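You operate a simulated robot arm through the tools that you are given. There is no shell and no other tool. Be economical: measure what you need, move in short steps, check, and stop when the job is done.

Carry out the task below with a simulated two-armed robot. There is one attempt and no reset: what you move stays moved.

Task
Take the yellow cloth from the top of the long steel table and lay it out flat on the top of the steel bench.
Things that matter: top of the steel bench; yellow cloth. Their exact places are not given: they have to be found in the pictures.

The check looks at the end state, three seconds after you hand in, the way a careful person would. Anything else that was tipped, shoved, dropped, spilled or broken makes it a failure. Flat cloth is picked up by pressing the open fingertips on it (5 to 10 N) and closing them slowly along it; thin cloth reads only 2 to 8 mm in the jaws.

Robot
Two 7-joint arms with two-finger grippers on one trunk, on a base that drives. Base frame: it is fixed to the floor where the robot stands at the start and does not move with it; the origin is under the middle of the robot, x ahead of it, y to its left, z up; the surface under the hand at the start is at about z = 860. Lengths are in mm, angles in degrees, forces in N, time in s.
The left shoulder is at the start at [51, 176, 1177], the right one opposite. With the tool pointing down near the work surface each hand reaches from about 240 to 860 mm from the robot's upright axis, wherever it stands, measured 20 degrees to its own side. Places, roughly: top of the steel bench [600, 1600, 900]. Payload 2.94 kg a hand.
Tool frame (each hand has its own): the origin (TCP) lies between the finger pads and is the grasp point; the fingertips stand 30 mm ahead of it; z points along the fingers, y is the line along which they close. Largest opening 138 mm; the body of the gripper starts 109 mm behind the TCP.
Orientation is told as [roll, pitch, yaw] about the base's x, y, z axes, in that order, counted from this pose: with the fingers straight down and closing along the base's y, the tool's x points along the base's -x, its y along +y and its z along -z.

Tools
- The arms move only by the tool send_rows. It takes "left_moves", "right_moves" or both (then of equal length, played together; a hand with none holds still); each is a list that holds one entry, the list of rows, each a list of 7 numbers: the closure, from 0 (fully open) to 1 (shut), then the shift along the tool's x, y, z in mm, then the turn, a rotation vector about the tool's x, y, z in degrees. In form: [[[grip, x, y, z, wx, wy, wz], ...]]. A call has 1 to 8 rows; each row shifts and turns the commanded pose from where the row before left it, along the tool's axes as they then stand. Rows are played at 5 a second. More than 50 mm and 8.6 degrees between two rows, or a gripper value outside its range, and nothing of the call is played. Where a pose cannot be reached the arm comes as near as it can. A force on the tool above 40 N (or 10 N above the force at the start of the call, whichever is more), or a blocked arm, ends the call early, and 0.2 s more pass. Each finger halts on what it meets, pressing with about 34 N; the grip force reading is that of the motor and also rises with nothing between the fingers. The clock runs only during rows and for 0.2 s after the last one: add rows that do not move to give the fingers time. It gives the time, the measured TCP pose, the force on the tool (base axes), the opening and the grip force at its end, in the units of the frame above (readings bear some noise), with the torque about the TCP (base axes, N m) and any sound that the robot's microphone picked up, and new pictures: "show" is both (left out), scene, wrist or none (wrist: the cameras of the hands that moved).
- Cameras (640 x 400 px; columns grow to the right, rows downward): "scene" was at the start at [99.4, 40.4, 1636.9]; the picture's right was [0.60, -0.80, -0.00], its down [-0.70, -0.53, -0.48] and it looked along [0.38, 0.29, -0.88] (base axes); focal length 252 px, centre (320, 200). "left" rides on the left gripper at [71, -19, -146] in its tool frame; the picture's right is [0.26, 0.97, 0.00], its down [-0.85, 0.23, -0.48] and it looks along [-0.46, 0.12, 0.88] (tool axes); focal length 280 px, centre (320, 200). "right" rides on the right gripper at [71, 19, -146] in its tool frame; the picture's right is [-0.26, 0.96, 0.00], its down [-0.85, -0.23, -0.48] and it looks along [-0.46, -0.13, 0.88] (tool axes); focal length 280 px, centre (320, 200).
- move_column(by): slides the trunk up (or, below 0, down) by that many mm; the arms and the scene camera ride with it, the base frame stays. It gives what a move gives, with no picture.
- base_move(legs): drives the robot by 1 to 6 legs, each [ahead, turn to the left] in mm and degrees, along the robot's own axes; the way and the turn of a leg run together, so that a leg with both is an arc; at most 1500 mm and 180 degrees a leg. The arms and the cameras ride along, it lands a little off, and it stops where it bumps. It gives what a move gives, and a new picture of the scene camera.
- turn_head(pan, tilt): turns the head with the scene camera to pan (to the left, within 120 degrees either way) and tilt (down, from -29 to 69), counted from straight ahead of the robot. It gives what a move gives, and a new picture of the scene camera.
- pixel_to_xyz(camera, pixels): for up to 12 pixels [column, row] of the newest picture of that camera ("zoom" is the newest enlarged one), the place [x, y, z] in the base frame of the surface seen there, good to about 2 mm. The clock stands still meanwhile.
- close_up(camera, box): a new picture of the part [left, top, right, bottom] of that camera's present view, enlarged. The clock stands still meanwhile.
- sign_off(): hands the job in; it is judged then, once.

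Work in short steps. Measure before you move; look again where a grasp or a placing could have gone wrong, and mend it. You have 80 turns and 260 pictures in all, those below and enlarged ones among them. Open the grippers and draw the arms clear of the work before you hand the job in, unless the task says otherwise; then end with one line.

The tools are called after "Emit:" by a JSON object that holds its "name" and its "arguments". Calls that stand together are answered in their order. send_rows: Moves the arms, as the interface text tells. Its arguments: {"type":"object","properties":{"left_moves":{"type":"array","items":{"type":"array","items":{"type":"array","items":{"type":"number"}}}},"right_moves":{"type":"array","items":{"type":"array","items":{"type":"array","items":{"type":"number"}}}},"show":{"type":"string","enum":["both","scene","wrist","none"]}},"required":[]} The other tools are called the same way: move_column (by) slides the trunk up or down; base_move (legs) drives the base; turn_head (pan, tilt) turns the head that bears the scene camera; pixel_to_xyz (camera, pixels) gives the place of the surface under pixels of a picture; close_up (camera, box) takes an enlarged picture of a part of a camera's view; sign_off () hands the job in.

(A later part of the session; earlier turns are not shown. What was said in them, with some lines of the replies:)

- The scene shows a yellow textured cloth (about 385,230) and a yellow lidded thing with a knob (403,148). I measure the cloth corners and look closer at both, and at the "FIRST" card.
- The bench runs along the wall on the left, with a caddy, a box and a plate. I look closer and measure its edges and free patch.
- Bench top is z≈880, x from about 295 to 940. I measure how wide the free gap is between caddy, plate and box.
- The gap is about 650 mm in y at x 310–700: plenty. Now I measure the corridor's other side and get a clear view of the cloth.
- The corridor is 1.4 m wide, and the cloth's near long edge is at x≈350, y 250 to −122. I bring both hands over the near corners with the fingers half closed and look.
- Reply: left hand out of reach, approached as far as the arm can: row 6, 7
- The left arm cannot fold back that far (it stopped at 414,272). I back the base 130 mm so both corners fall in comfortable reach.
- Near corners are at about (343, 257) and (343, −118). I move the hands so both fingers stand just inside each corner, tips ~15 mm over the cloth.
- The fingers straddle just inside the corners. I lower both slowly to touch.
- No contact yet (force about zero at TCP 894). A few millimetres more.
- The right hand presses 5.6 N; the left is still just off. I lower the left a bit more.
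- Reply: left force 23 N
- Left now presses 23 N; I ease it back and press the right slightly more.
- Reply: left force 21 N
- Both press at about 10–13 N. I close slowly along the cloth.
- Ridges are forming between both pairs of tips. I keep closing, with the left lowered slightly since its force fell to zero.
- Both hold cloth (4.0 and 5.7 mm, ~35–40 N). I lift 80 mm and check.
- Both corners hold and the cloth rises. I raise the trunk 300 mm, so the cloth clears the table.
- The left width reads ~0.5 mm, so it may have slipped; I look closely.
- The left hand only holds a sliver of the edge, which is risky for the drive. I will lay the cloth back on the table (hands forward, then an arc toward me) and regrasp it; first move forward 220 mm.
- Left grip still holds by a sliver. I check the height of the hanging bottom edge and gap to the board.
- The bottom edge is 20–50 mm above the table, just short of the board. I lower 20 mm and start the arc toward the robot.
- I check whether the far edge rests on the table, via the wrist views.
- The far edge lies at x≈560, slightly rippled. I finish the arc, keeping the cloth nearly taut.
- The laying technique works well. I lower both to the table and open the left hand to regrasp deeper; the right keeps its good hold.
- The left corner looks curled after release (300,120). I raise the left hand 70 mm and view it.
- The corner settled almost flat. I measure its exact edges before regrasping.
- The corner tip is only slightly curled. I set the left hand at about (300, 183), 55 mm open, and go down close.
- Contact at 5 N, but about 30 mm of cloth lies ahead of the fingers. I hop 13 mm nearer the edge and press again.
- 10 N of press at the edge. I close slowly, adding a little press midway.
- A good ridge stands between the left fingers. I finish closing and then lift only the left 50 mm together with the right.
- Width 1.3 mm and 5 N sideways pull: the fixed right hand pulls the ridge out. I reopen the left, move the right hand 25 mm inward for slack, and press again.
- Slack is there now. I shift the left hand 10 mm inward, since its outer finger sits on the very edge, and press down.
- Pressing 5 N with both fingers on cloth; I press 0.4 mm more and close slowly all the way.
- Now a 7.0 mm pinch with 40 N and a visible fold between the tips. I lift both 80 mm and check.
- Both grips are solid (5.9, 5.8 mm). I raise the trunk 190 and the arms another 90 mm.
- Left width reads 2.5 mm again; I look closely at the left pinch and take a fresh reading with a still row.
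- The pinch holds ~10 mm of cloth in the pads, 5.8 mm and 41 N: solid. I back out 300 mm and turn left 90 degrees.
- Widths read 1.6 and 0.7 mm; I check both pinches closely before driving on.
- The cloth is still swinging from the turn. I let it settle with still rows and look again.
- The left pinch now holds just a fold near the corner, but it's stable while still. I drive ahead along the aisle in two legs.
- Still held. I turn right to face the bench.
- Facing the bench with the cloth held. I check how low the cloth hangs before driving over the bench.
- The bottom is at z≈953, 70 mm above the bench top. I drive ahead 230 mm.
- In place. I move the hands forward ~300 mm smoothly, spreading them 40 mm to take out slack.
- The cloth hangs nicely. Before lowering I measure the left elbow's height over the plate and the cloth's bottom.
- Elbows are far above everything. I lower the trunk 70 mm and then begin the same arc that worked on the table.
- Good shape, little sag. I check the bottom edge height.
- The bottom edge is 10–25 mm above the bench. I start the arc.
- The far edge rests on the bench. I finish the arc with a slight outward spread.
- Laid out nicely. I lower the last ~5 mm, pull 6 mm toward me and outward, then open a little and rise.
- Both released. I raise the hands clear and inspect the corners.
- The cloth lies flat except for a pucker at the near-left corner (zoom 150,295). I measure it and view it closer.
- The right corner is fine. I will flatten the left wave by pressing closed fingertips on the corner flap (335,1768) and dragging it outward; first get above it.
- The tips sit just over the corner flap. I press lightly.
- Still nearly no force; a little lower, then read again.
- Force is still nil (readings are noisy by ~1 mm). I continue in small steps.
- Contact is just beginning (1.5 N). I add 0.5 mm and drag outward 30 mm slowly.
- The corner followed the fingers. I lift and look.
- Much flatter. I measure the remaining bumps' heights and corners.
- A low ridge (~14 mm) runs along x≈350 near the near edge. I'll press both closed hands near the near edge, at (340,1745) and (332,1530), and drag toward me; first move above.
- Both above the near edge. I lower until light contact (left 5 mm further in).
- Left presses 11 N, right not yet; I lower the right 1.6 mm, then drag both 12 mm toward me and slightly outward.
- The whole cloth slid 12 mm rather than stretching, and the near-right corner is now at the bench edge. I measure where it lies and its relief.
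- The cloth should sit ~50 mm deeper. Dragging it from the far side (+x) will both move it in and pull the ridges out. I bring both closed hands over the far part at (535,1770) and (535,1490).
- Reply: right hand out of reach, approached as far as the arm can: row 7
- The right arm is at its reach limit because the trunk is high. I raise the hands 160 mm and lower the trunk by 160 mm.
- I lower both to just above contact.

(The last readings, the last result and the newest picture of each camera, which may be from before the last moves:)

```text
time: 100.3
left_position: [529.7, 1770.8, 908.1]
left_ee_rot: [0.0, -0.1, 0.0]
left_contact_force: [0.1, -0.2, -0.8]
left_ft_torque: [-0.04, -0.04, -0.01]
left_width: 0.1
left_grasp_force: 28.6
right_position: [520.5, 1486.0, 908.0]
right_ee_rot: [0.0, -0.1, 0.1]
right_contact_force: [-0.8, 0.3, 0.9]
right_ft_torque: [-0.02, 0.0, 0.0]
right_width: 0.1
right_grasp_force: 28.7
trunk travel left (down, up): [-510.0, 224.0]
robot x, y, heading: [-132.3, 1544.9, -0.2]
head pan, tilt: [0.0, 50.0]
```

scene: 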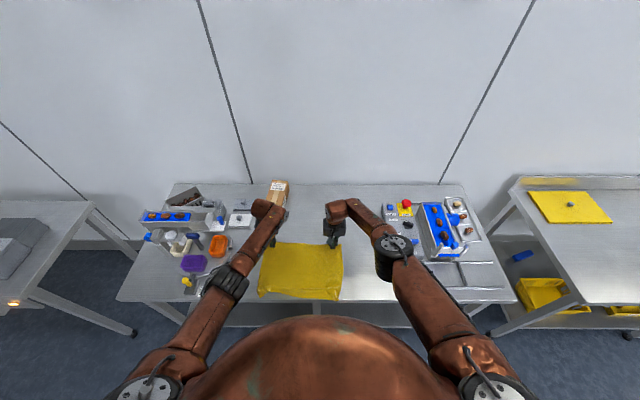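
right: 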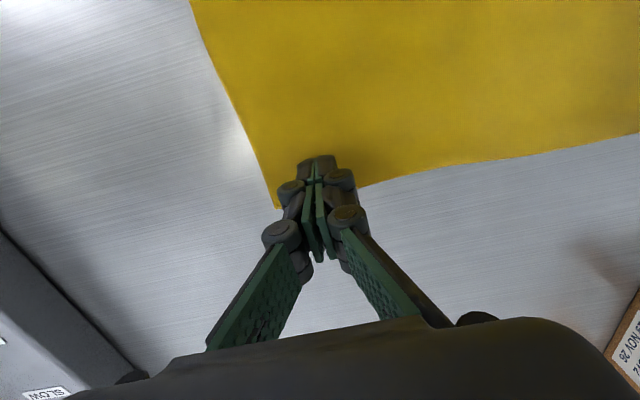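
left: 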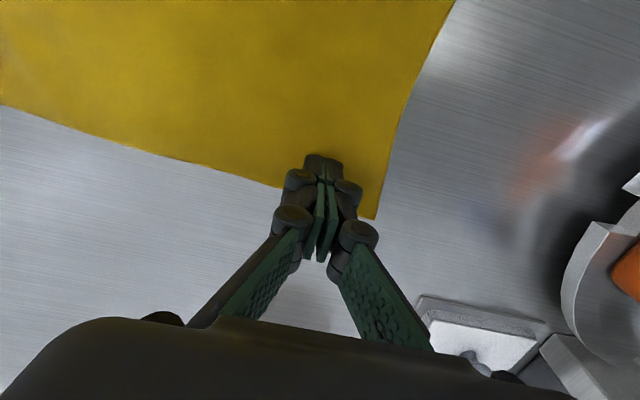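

No contact yet; 1 mm further each.

Emit:
{"name": "send_rows", "arguments": {"left_moves": [[[1, 0, 0, 0.5, 0, 0, 0], [1, 0, 0, 0.5, 0, 0, 0], [1, 0, 0, 0, 0, 0, 0]]], "right_moves": [[[1, 0, 0, 0.5, 0, 0, 0], [1, 0, 0, 0.5, 0, 0, 0], [1, 0, 0, 0, 0, 0, 0]]], "show": "none"}}

```text
time: 101.1
left_position: [529.5, 1771.6, 907.8]
left_ee_rot: [0.0, -0.1, -0.1]
left_contact_force: [-0.4, -0.2, -0.6]
left_ft_torque: [0.0, 0.01, -0.01]
left_width: 0.0
left_grasp_force: 28.5
right_position: [519.9, 1486.0, 907.6]
right_ee_rot: [0.2, -0.2, 0.1]
right_contact_force: [0.5, -1.8, 8.9]
right_ft_torque: [-0.04, 0.01, 0.03]
right_width: 0.0
right_grasp_force: 28.3
trunk travel left (down, up): [-510.0, 224.0]
robot x, y, heading: [-135.0, 1548.4, -0.3]
head pan, tilt: [0.0, 50.0]
```

The right presses 8.9 N; the left needs a little more.

Emit:
{"name": "send_rows", "arguments": {"left_moves": [[[1, 0, 0, 0.5, 0, 0, 0], [1, 0, 0, 0.4, 0, 0, 0], [1, 0, 0, 0, 0, 0, 0]]], "show": "none"}}

```text
time: 101.9
left_position: [529.0, 1770.9, 907.5]
left_ee_rot: [-0.1, -0.1, -0.1]
left_contact_force: [0.0, -1.2, 2.5]
left_ft_torque: [-0.04, -0.01, 0.01]
left_width: 0.0
left_grasp_force: 28.4
right_position: [518.4, 1485.7, 907.4]
right_ee_rot: [0.0, -0.2, 0.1]
right_contact_force: [2.7, -0.1, 13.0]
right_ft_torque: [-0.01, -0.02, 0.02]
right_width: 0.1
right_grasp_force: 28.3
trunk travel left (down, up): [-510.0, 224.0]
robot x, y, heading: [-129.9, 1542.5, 0.3]
head pan, tilt: [0.0, 50.0]
```

Both in contact. I drag 48 mm away from me, slowly, spreading slightly.

Emit:
{"name": "send_rows", "arguments": {"left_moves": [[[1, 0, 0, 0.4, 0, 0, 0], [1, -6, 0.5, 0, 0, 0, 0], [1, -7, 0.5, 0, 0, 0, 0], [1, -7, 0.5, 0, 0, 0, 0], [1, -7, 0.5, 0, 0, 0, 0], [1, -7, 0.5, 0, 0, 0, 0], [1, -7, 0.5, 0, 0, 0, 0], [1, -7, 0, 0, 0, 0, 0]]], "right_moves": [[[1, 0, 0, -0.1, 0, 0, 0], [1, -6, -0.5, 0, 0, 0, 0], [1, -7, -0.5, 0, 0, 0, 0], [1, -7, -0.5, 0, 0, 0, 0], [1, -7, -0.5, 0, 0, 0, 0], [1, -7, -0.5, 0, 0, 0, 0], [1, -7, -0.5, 0, 0, 0, 0], [1, -7, 0, 0, 0, 0, 0]]]}}

Emit:
{"name": "close_up", "arguments": {"camera": "scene", "box": [245, 210, 375, 305]}}

```text
time: 103.7
left_position: [577.1, 1774.0, 908.7]
left_ee_rot: [-0.1, -0.2, -0.1]
left_contact_force: [0.6, -1.2, 0.7]
left_ft_torque: [0.01, -0.02, 0.04]
left_width: 0.0
left_grasp_force: 27.9
right_position: [566.5, 1482.7, 907.5]
right_ee_rot: [0.0, -0.3, 0.0]
right_contact_force: [-2.5, -0.1, 12.8]
right_ft_torque: [0.03, 0.05, 0.01]
right_width: 0.0
right_grasp_force: 28.3
trunk travel left (down, up): [-510.0, 224.0]
robot x, y, heading: [-133.0, 1545.0, 0.3]
head pan, tilt: [0.0, 50.0]
```

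scene: 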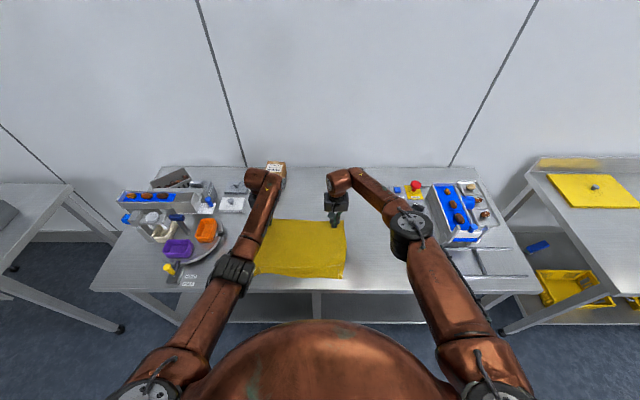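
right: 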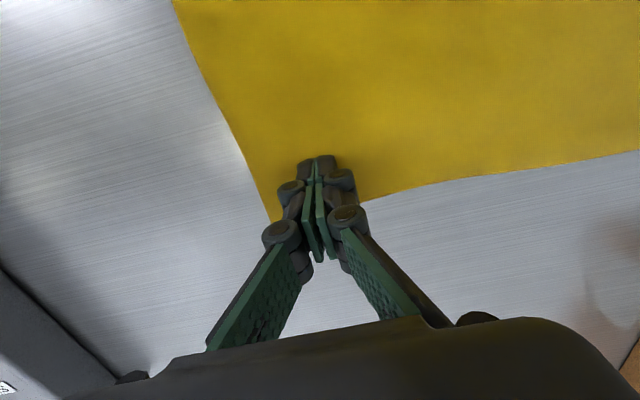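
left: 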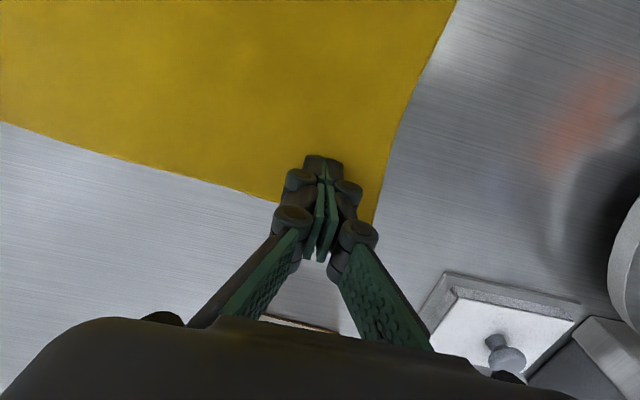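

```text
4.21 times, centred on (310, 258) of scene
```

zoom: 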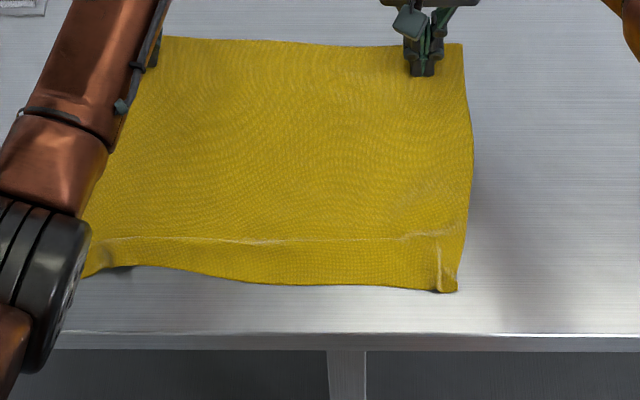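

The cloth is now well inside the bench. The right hand stays pressing at far right as a pin; I move the left to the near-left corner to stretch out the last pucker.

Emit:
{"name": "send_rows", "arguments": {"left_moves": [[[1, 0, 0, -35, 0, 0, 0], [1, 44.4, 2.6, 0, 0, 0, 0], [1, 44.4, 2.6, 0, 0, 0, 0], [1, 44.4, 2.6, 0, 0, 0, 0], [1, 44.4, 2.6, 0, 0, 0, 0], [1, 44.4, 2.6, 0, 0, 0, 0], [1, 0, 0, 15, 0, 0, 0], [1, 0, 0, 10, 0, 0, 0]]], "show": "wrist"}}

```text
time: 105.5
left_position: [353.7, 1790.2, 915.8]
left_ee_rot: [0.1, -0.2, 0.1]
left_contact_force: [-0.4, -0.2, 0.5]
left_ft_torque: [-0.04, 0.0, -0.02]
left_width: 0.0
left_grasp_force: 28.4
right_position: [566.4, 1483.2, 907.9]
right_ee_rot: [0.0, -0.1, 0.1]
right_contact_force: [-2.8, 0.5, 17.0]
right_ft_torque: [0.06, 0.07, -0.02]
right_width: 0.0
right_grasp_force: 28.8
trunk travel left (down, up): [-510.0, 224.0]
robot x, y, heading: [-133.5, 1544.8, 0.3]
head pan, tilt: [0.0, 50.0]
```

left: 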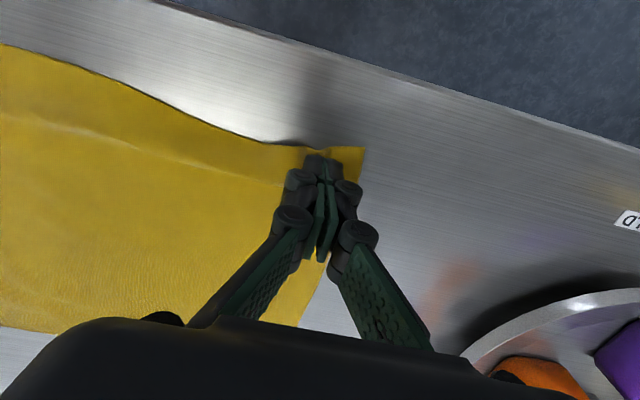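

The tips are over the corner flap. I lower to contact.

Emit:
{"name": "send_rows", "arguments": {"left_moves": [[[1, 0, 0, 4, 0, 0, 0], [1, 0, 0, 3, 0, 0, 0], [1, 0, 0, 1, 0, 0, 0], [1, 0, 0, 0.7, 0, 0, 0], [1, 0, 0, 0, 0, 0, 0]]], "show": "none"}}

```text
time: 106.7
left_position: [355.4, 1789.5, 907.8]
left_ee_rot: [0.0, -0.2, -0.1]
left_contact_force: [-0.8, -0.4, 2.0]
left_ft_torque: [-0.03, 0.01, 0.0]
left_width: 0.0
left_grasp_force: 28.3
right_position: [565.4, 1481.9, 906.5]
right_ee_rot: [0.0, -0.2, 0.1]
right_contact_force: [-1.5, 1.8, 15.7]
right_ft_torque: [0.05, 0.11, 0.01]
right_width: 0.0
right_grasp_force: 28.1
trunk travel left (down, up): [-510.0, 224.0]
robot x, y, heading: [-131.5, 1544.6, 0.3]
head pan, tilt: [0.0, 50.0]
```

Contact at 2 N. I press 0.5 mm more and drag 14 mm toward me and 14 mm outward.

Emit:
{"name": "send_rows", "arguments": {"left_moves": [[[1, 0, 0, 0.5, 0, 0, 0], [1, 0, 0, 0, 0, 0, 0], [1, 3, 3, 0, 0, 0, 0], [1, 3, 3, 0, 0, 0, 0], [1, 4, 4, 0, 0, 0, 0], [1, 4, 4, 0, 0, 0, 0], [1, 0, 0, 0, 0, 0, 0]]], "show": "wrist"}}

Emit:
{"name": "close_up", "arguments": {"camera": "scene", "box": [245, 210, 375, 305]}}

```text
time: 108.3
left_position: [339.2, 1800.3, 906.2]
left_ee_rot: [-0.1, -0.1, -0.1]
left_contact_force: [1.2, -2.1, 15.4]
left_ft_torque: [-0.04, 0.05, 0.04]
left_width: 0.0
left_grasp_force: 28.3
right_position: [564.6, 1482.2, 907.8]
right_ee_rot: [0.2, -0.2, 0.1]
right_contact_force: [-0.2, 2.2, 13.1]
right_ft_torque: [0.06, 0.04, -0.01]
right_width: 0.0
right_grasp_force: 28.2
trunk travel left (down, up): [-510.0, 224.0]
robot x, y, heading: [-131.7, 1543.5, -0.1]
head pan, tilt: [0.0, 50.0]
```

left: 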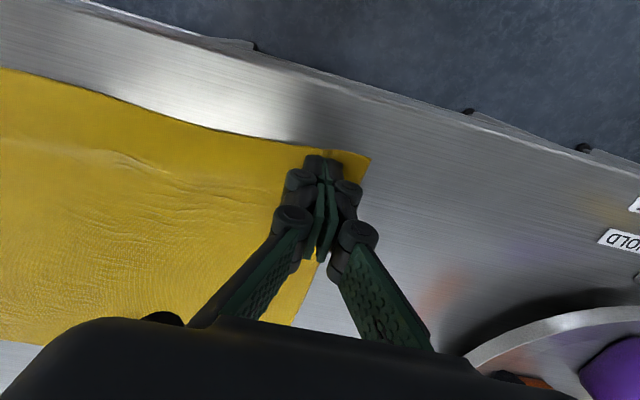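

```text
4.21 times, centred on (310, 258) of scene
```

zoom: 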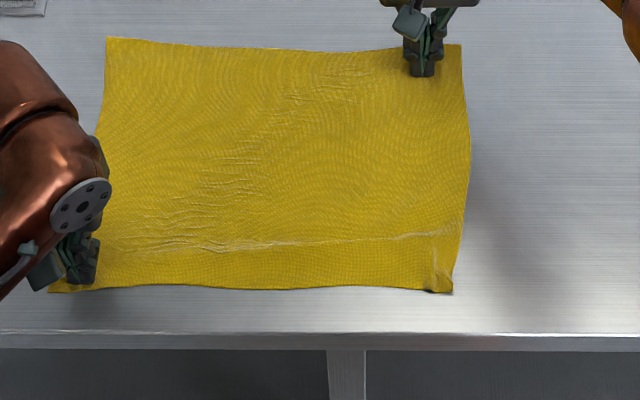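

The near edge is straight now. With the left hand pinning, I move the right to the near-right corner for a similar small stretch.

Emit:
{"name": "send_rows", "arguments": {"right_moves": [[[1, 0, 0, -35, 0, 0, 0], [1, 43, 2, 0, 0, 0, 0], [1, 43, 2, 0, 0, 0, 0], [1, 43, 2, 0, 0, 0, 0], [1, 43, 2, 0, 0, 0, 0], [1, 43, 2, 0, 0, 0, 0], [1, 0, 0, 15, 0, 0, 0], [1, 0, 0, 10, 0, 0, 0]]], "show": "wrist"}}

Emit:
{"name": "pixel_to_xyz", "arguments": {"camera": "right", "pixels": [[260, 130], [240, 150], [280, 160], [245, 200]]}}

```text
time: 110.1
left_position: [340.6, 1800.7, 908.1]
left_ee_rot: [0.0, -0.3, -0.1]
left_contact_force: [-0.6, -0.3, 22.1]
left_ft_torque: [0.0, 0.2, 0.0]
left_width: 0.0
left_grasp_force: 28.4
right_position: [353.1, 1493.7, 917.5]
right_ee_rot: [0.1, -0.2, 0.1]
right_contact_force: [1.1, -0.7, 0.5]
right_ft_torque: [-0.01, 0.04, -0.01]
right_width: 0.0
right_grasp_force: 28.5
trunk travel left (down, up): [-510.0, 224.0]
robot x, y, heading: [-136.0, 1546.6, 0.1]
head pan, tilt: [0.0, 50.0]
```

right: 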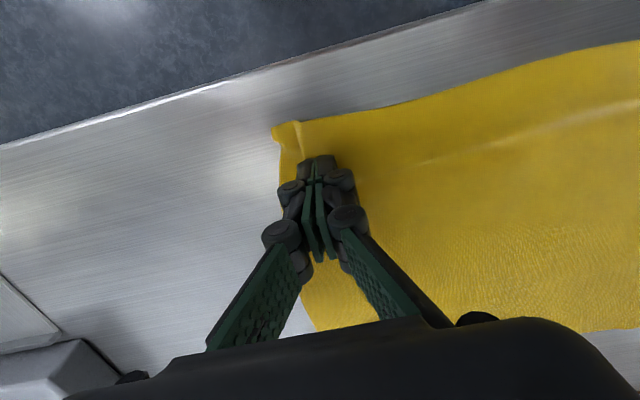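

```text
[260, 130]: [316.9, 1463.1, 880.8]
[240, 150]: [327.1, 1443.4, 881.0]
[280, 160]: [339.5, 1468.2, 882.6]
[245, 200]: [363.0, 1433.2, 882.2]
```

Right hand is just inside the corner (corner near 275,130). I lower onto it and read the force.

Emit:
{"name": "send_rows", "arguments": {"right_moves": [[[1, 5, 0, 4, 0, 0, 0], [1, 0, 0, 4, 0, 0, 0], [1, 0, 0, 1, 0, 0, 0], [1, 0, 0, 0.6, 0, 0, 0], [1, 0, 0, 0, 0, 0, 0]]], "show": "none"}}

```text
time: 111.3
left_position: [341.1, 1802.5, 907.2]
left_ee_rot: [0.0, -0.2, 0.0]
left_contact_force: [-0.5, 0.4, 22.5]
left_ft_torque: [0.0, 0.16, 0.01]
left_width: 0.0
left_grasp_force: 28.4
right_position: [347.6, 1492.9, 907.1]
right_ee_rot: [0.1, -0.2, 0.1]
right_contact_force: [0.4, 0.2, 1.1]
right_ft_torque: [0.03, 0.0, 0.02]
right_width: 0.0
right_grasp_force: 28.5
trunk travel left (down, up): [-510.0, 224.0]
robot x, y, heading: [-135.2, 1544.9, -0.0]
head pan, tilt: [0.0, 50.0]
5 turns are left
```

Few turns left: I press, drag 8 mm toward me and outward, and lift straight away.

Emit:
{"name": "send_rows", "arguments": {"left_moves": [[[1, 0, 0, 0, 0, 0, 0], [1, 0, 0, 0, 0, 0, 0], [1, 0, 0, 0, 0, 0, 0], [1, 0, 0, 0, 0, 0, 0], [1, 0, 0, 0, 0, 0, 0], [1, 0, 0, -5, 0, 0, 0], [1, 0, 0, -25, 0, 0, 0]]], "right_moves": [[[1, 0, 0, 0.6, 0, 0, 0], [1, 0, 0, 0, 0, 0, 0], [1, 3, -3, 0, 0, 0, 0], [1, 4, -4, 0, 0, 0, 0], [1, 2, -2, 0, 0, 0, 0], [1, 0, 0, -5, 0, 0, 0], [1, 0, 0, -25, 0, 0, 0]]], "show": "none"}}

Emit:
{"name": "send_rows", "arguments": {"left_moves": [[[0.9, 0, 0, -40, 0, 0, 0], [0.8, 0, 0, -40, 0, 0, 0], [0.7, 0, 10, -40, 0, 0, 0], [0.6, 0, 20, -40, 0, 0, 0], [0.6, 0, 20, -20, 0, 0, 0]]], "right_moves": [[[0.9, 0, 0, -40, 0, 0, 0], [0.8, 0, 0, -40, 0, 0, 0], [0.7, 0, -20, -40, 0, 0, 0], [0.6, 0, -30, -30, 0, 0, 0], [0.6, 0, -30, -20, 0, 0, 0]]], "show": "scene"}}

Emit:
{"name": "close_up", "arguments": {"camera": "scene", "box": [245, 200, 385, 305]}}

```text
time: 112.9
left_position: [341.2, 1802.3, 936.1]
left_ee_rot: [-0.1, 0.0, 0.0]
left_contact_force: [-0.8, -1.7, -0.9]
left_ft_torque: [0.0, -0.03, 0.0]
left_width: 0.1
left_grasp_force: 28.9
right_position: [335.3, 1483.8, 937.3]
right_ee_rot: [0.0, -0.2, 0.2]
right_contact_force: [-0.8, -0.2, 0.2]
right_ft_torque: [0.03, -0.01, -0.01]
right_width: 0.0
right_grasp_force: 28.2
trunk travel left (down, up): [-510.0, 224.0]
robot x, y, heading: [-134.5, 1547.9, -0.3]
head pan, tilt: [0.0, 50.0]
```

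```text
time: 114.1
left_position: [339.9, 1850.3, 1118.1]
left_ee_rot: [0.0, -0.1, -0.1]
left_contact_force: [0.2, 0.1, 0.7]
left_ft_torque: [0.05, 0.01, 0.01]
left_width: 55.3
left_grasp_force: 0.0
right_position: [337.1, 1403.2, 1106.3]
right_ee_rot: [0.1, -0.1, 0.2]
right_contact_force: [-0.5, 0.2, 0.3]
right_ft_torque: [0.02, -0.02, 0.0]
right_width: 55.1
right_grasp_force: 0.0
trunk travel left (down, up): [-510.0, 224.0]
robot x, y, heading: [-133.3, 1545.1, -0.0]
head pan, tilt: [0.0, 50.0]
```

scene: 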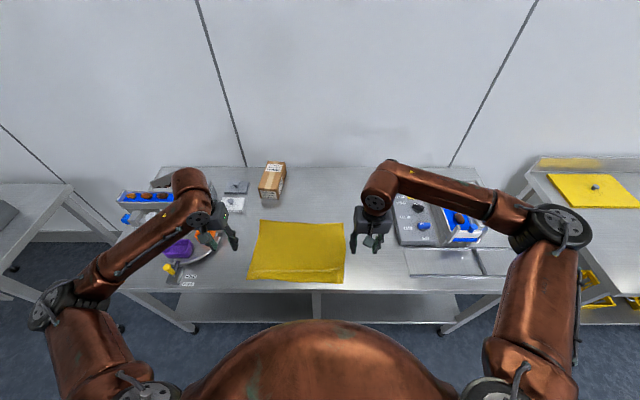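

```text
3.81 times, centred on (315, 252) of scene
4 turns are left
```

zoom: 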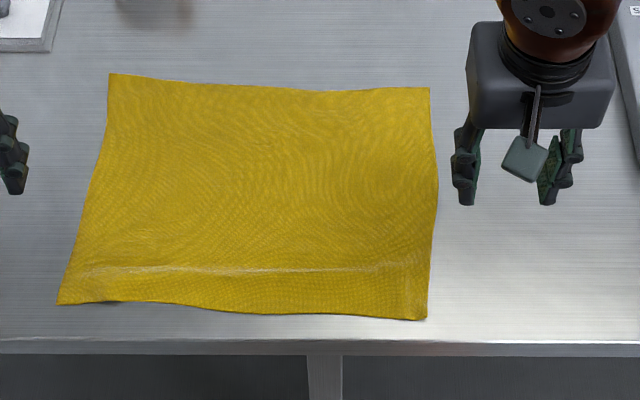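

The cloth lies flat with all four corners spread. I open the grippers and back the robot 200 mm clear.

Emit:
{"name": "send_rows", "arguments": {"left_moves": [[[0.3, 0, 0, -20, 0, 0, 0], [0, 0, 0, -20, 0, 0, 0], [0, 0, 0, 0, 0, 0, 0]]], "right_moves": [[[0.3, 0, 0, -20, 0, 0, 0], [0, 0, 0, -20, 0, 0, 0], [0, 0, 0, 0, 0, 0, 0]]], "show": "none"}}

Emit:
{"name": "base_move", "arguments": {"legs": [[-200, 0]]}}

```text
time: 114.9
left_position: [342.6, 1850.6, 1157.6]
left_ee_rot: [0.0, 0.0, 0.0]
left_contact_force: [0.1, -0.2, -0.2]
left_ft_torque: [0.01, -0.01, 0.0]
left_width: 124.4
left_grasp_force: 0.1
right_position: [340.1, 1402.0, 1145.7]
right_ee_rot: [0.0, -0.1, 0.1]
right_contact_force: [0.1, 0.0, 0.3]
right_ft_torque: [-0.01, 0.01, -0.03]
right_width: 124.6
right_grasp_force: 0.1
trunk travel left (down, up): [-510.0, 224.0]
robot x, y, heading: [-135.7, 1545.2, -0.1]
head pan, tilt: [0.0, 50.0]
```

```text
time: 116.5
left_position: [141.1, 1850.9, 1155.8]
left_ee_rot: [0.0, 0.1, 0.1]
left_contact_force: [0.0, 0.3, -0.8]
left_ft_torque: [0.01, 0.03, -0.01]
left_width: 138.0
left_grasp_force: 0.0
right_position: [137.5, 1402.7, 1143.9]
right_ee_rot: [0.1, 0.0, 0.2]
right_contact_force: [0.6, 0.0, 0.3]
right_ft_torque: [-0.02, 0.03, -0.02]
right_width: 137.9
right_grasp_force: 0.0
trunk travel left (down, up): [-510.0, 224.0]
robot x, y, heading: [-336.9, 1541.4, 0.2]
head pan, tilt: [0.0, 50.0]
3 turns are left
```

scene: 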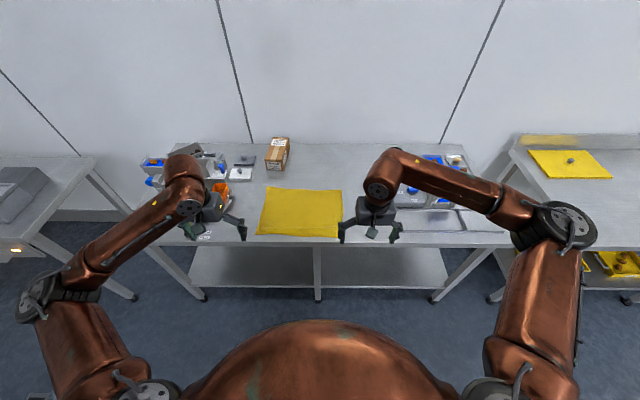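

The cloth lies flat on the bench, nothing else has moved, and the hands are open and clear. I hand in.

Emit:
{"name": "sign_off", "arguments": {}}

```text
The job is handed in.
```

The yellow cloth is laid out on top of the steel bench with all four corners spread. A low crease still runs along its near edge; I did not re-measure it after the last stretch. The grippers are open and the arms are clear, and I saw nothing else knocked or moved.
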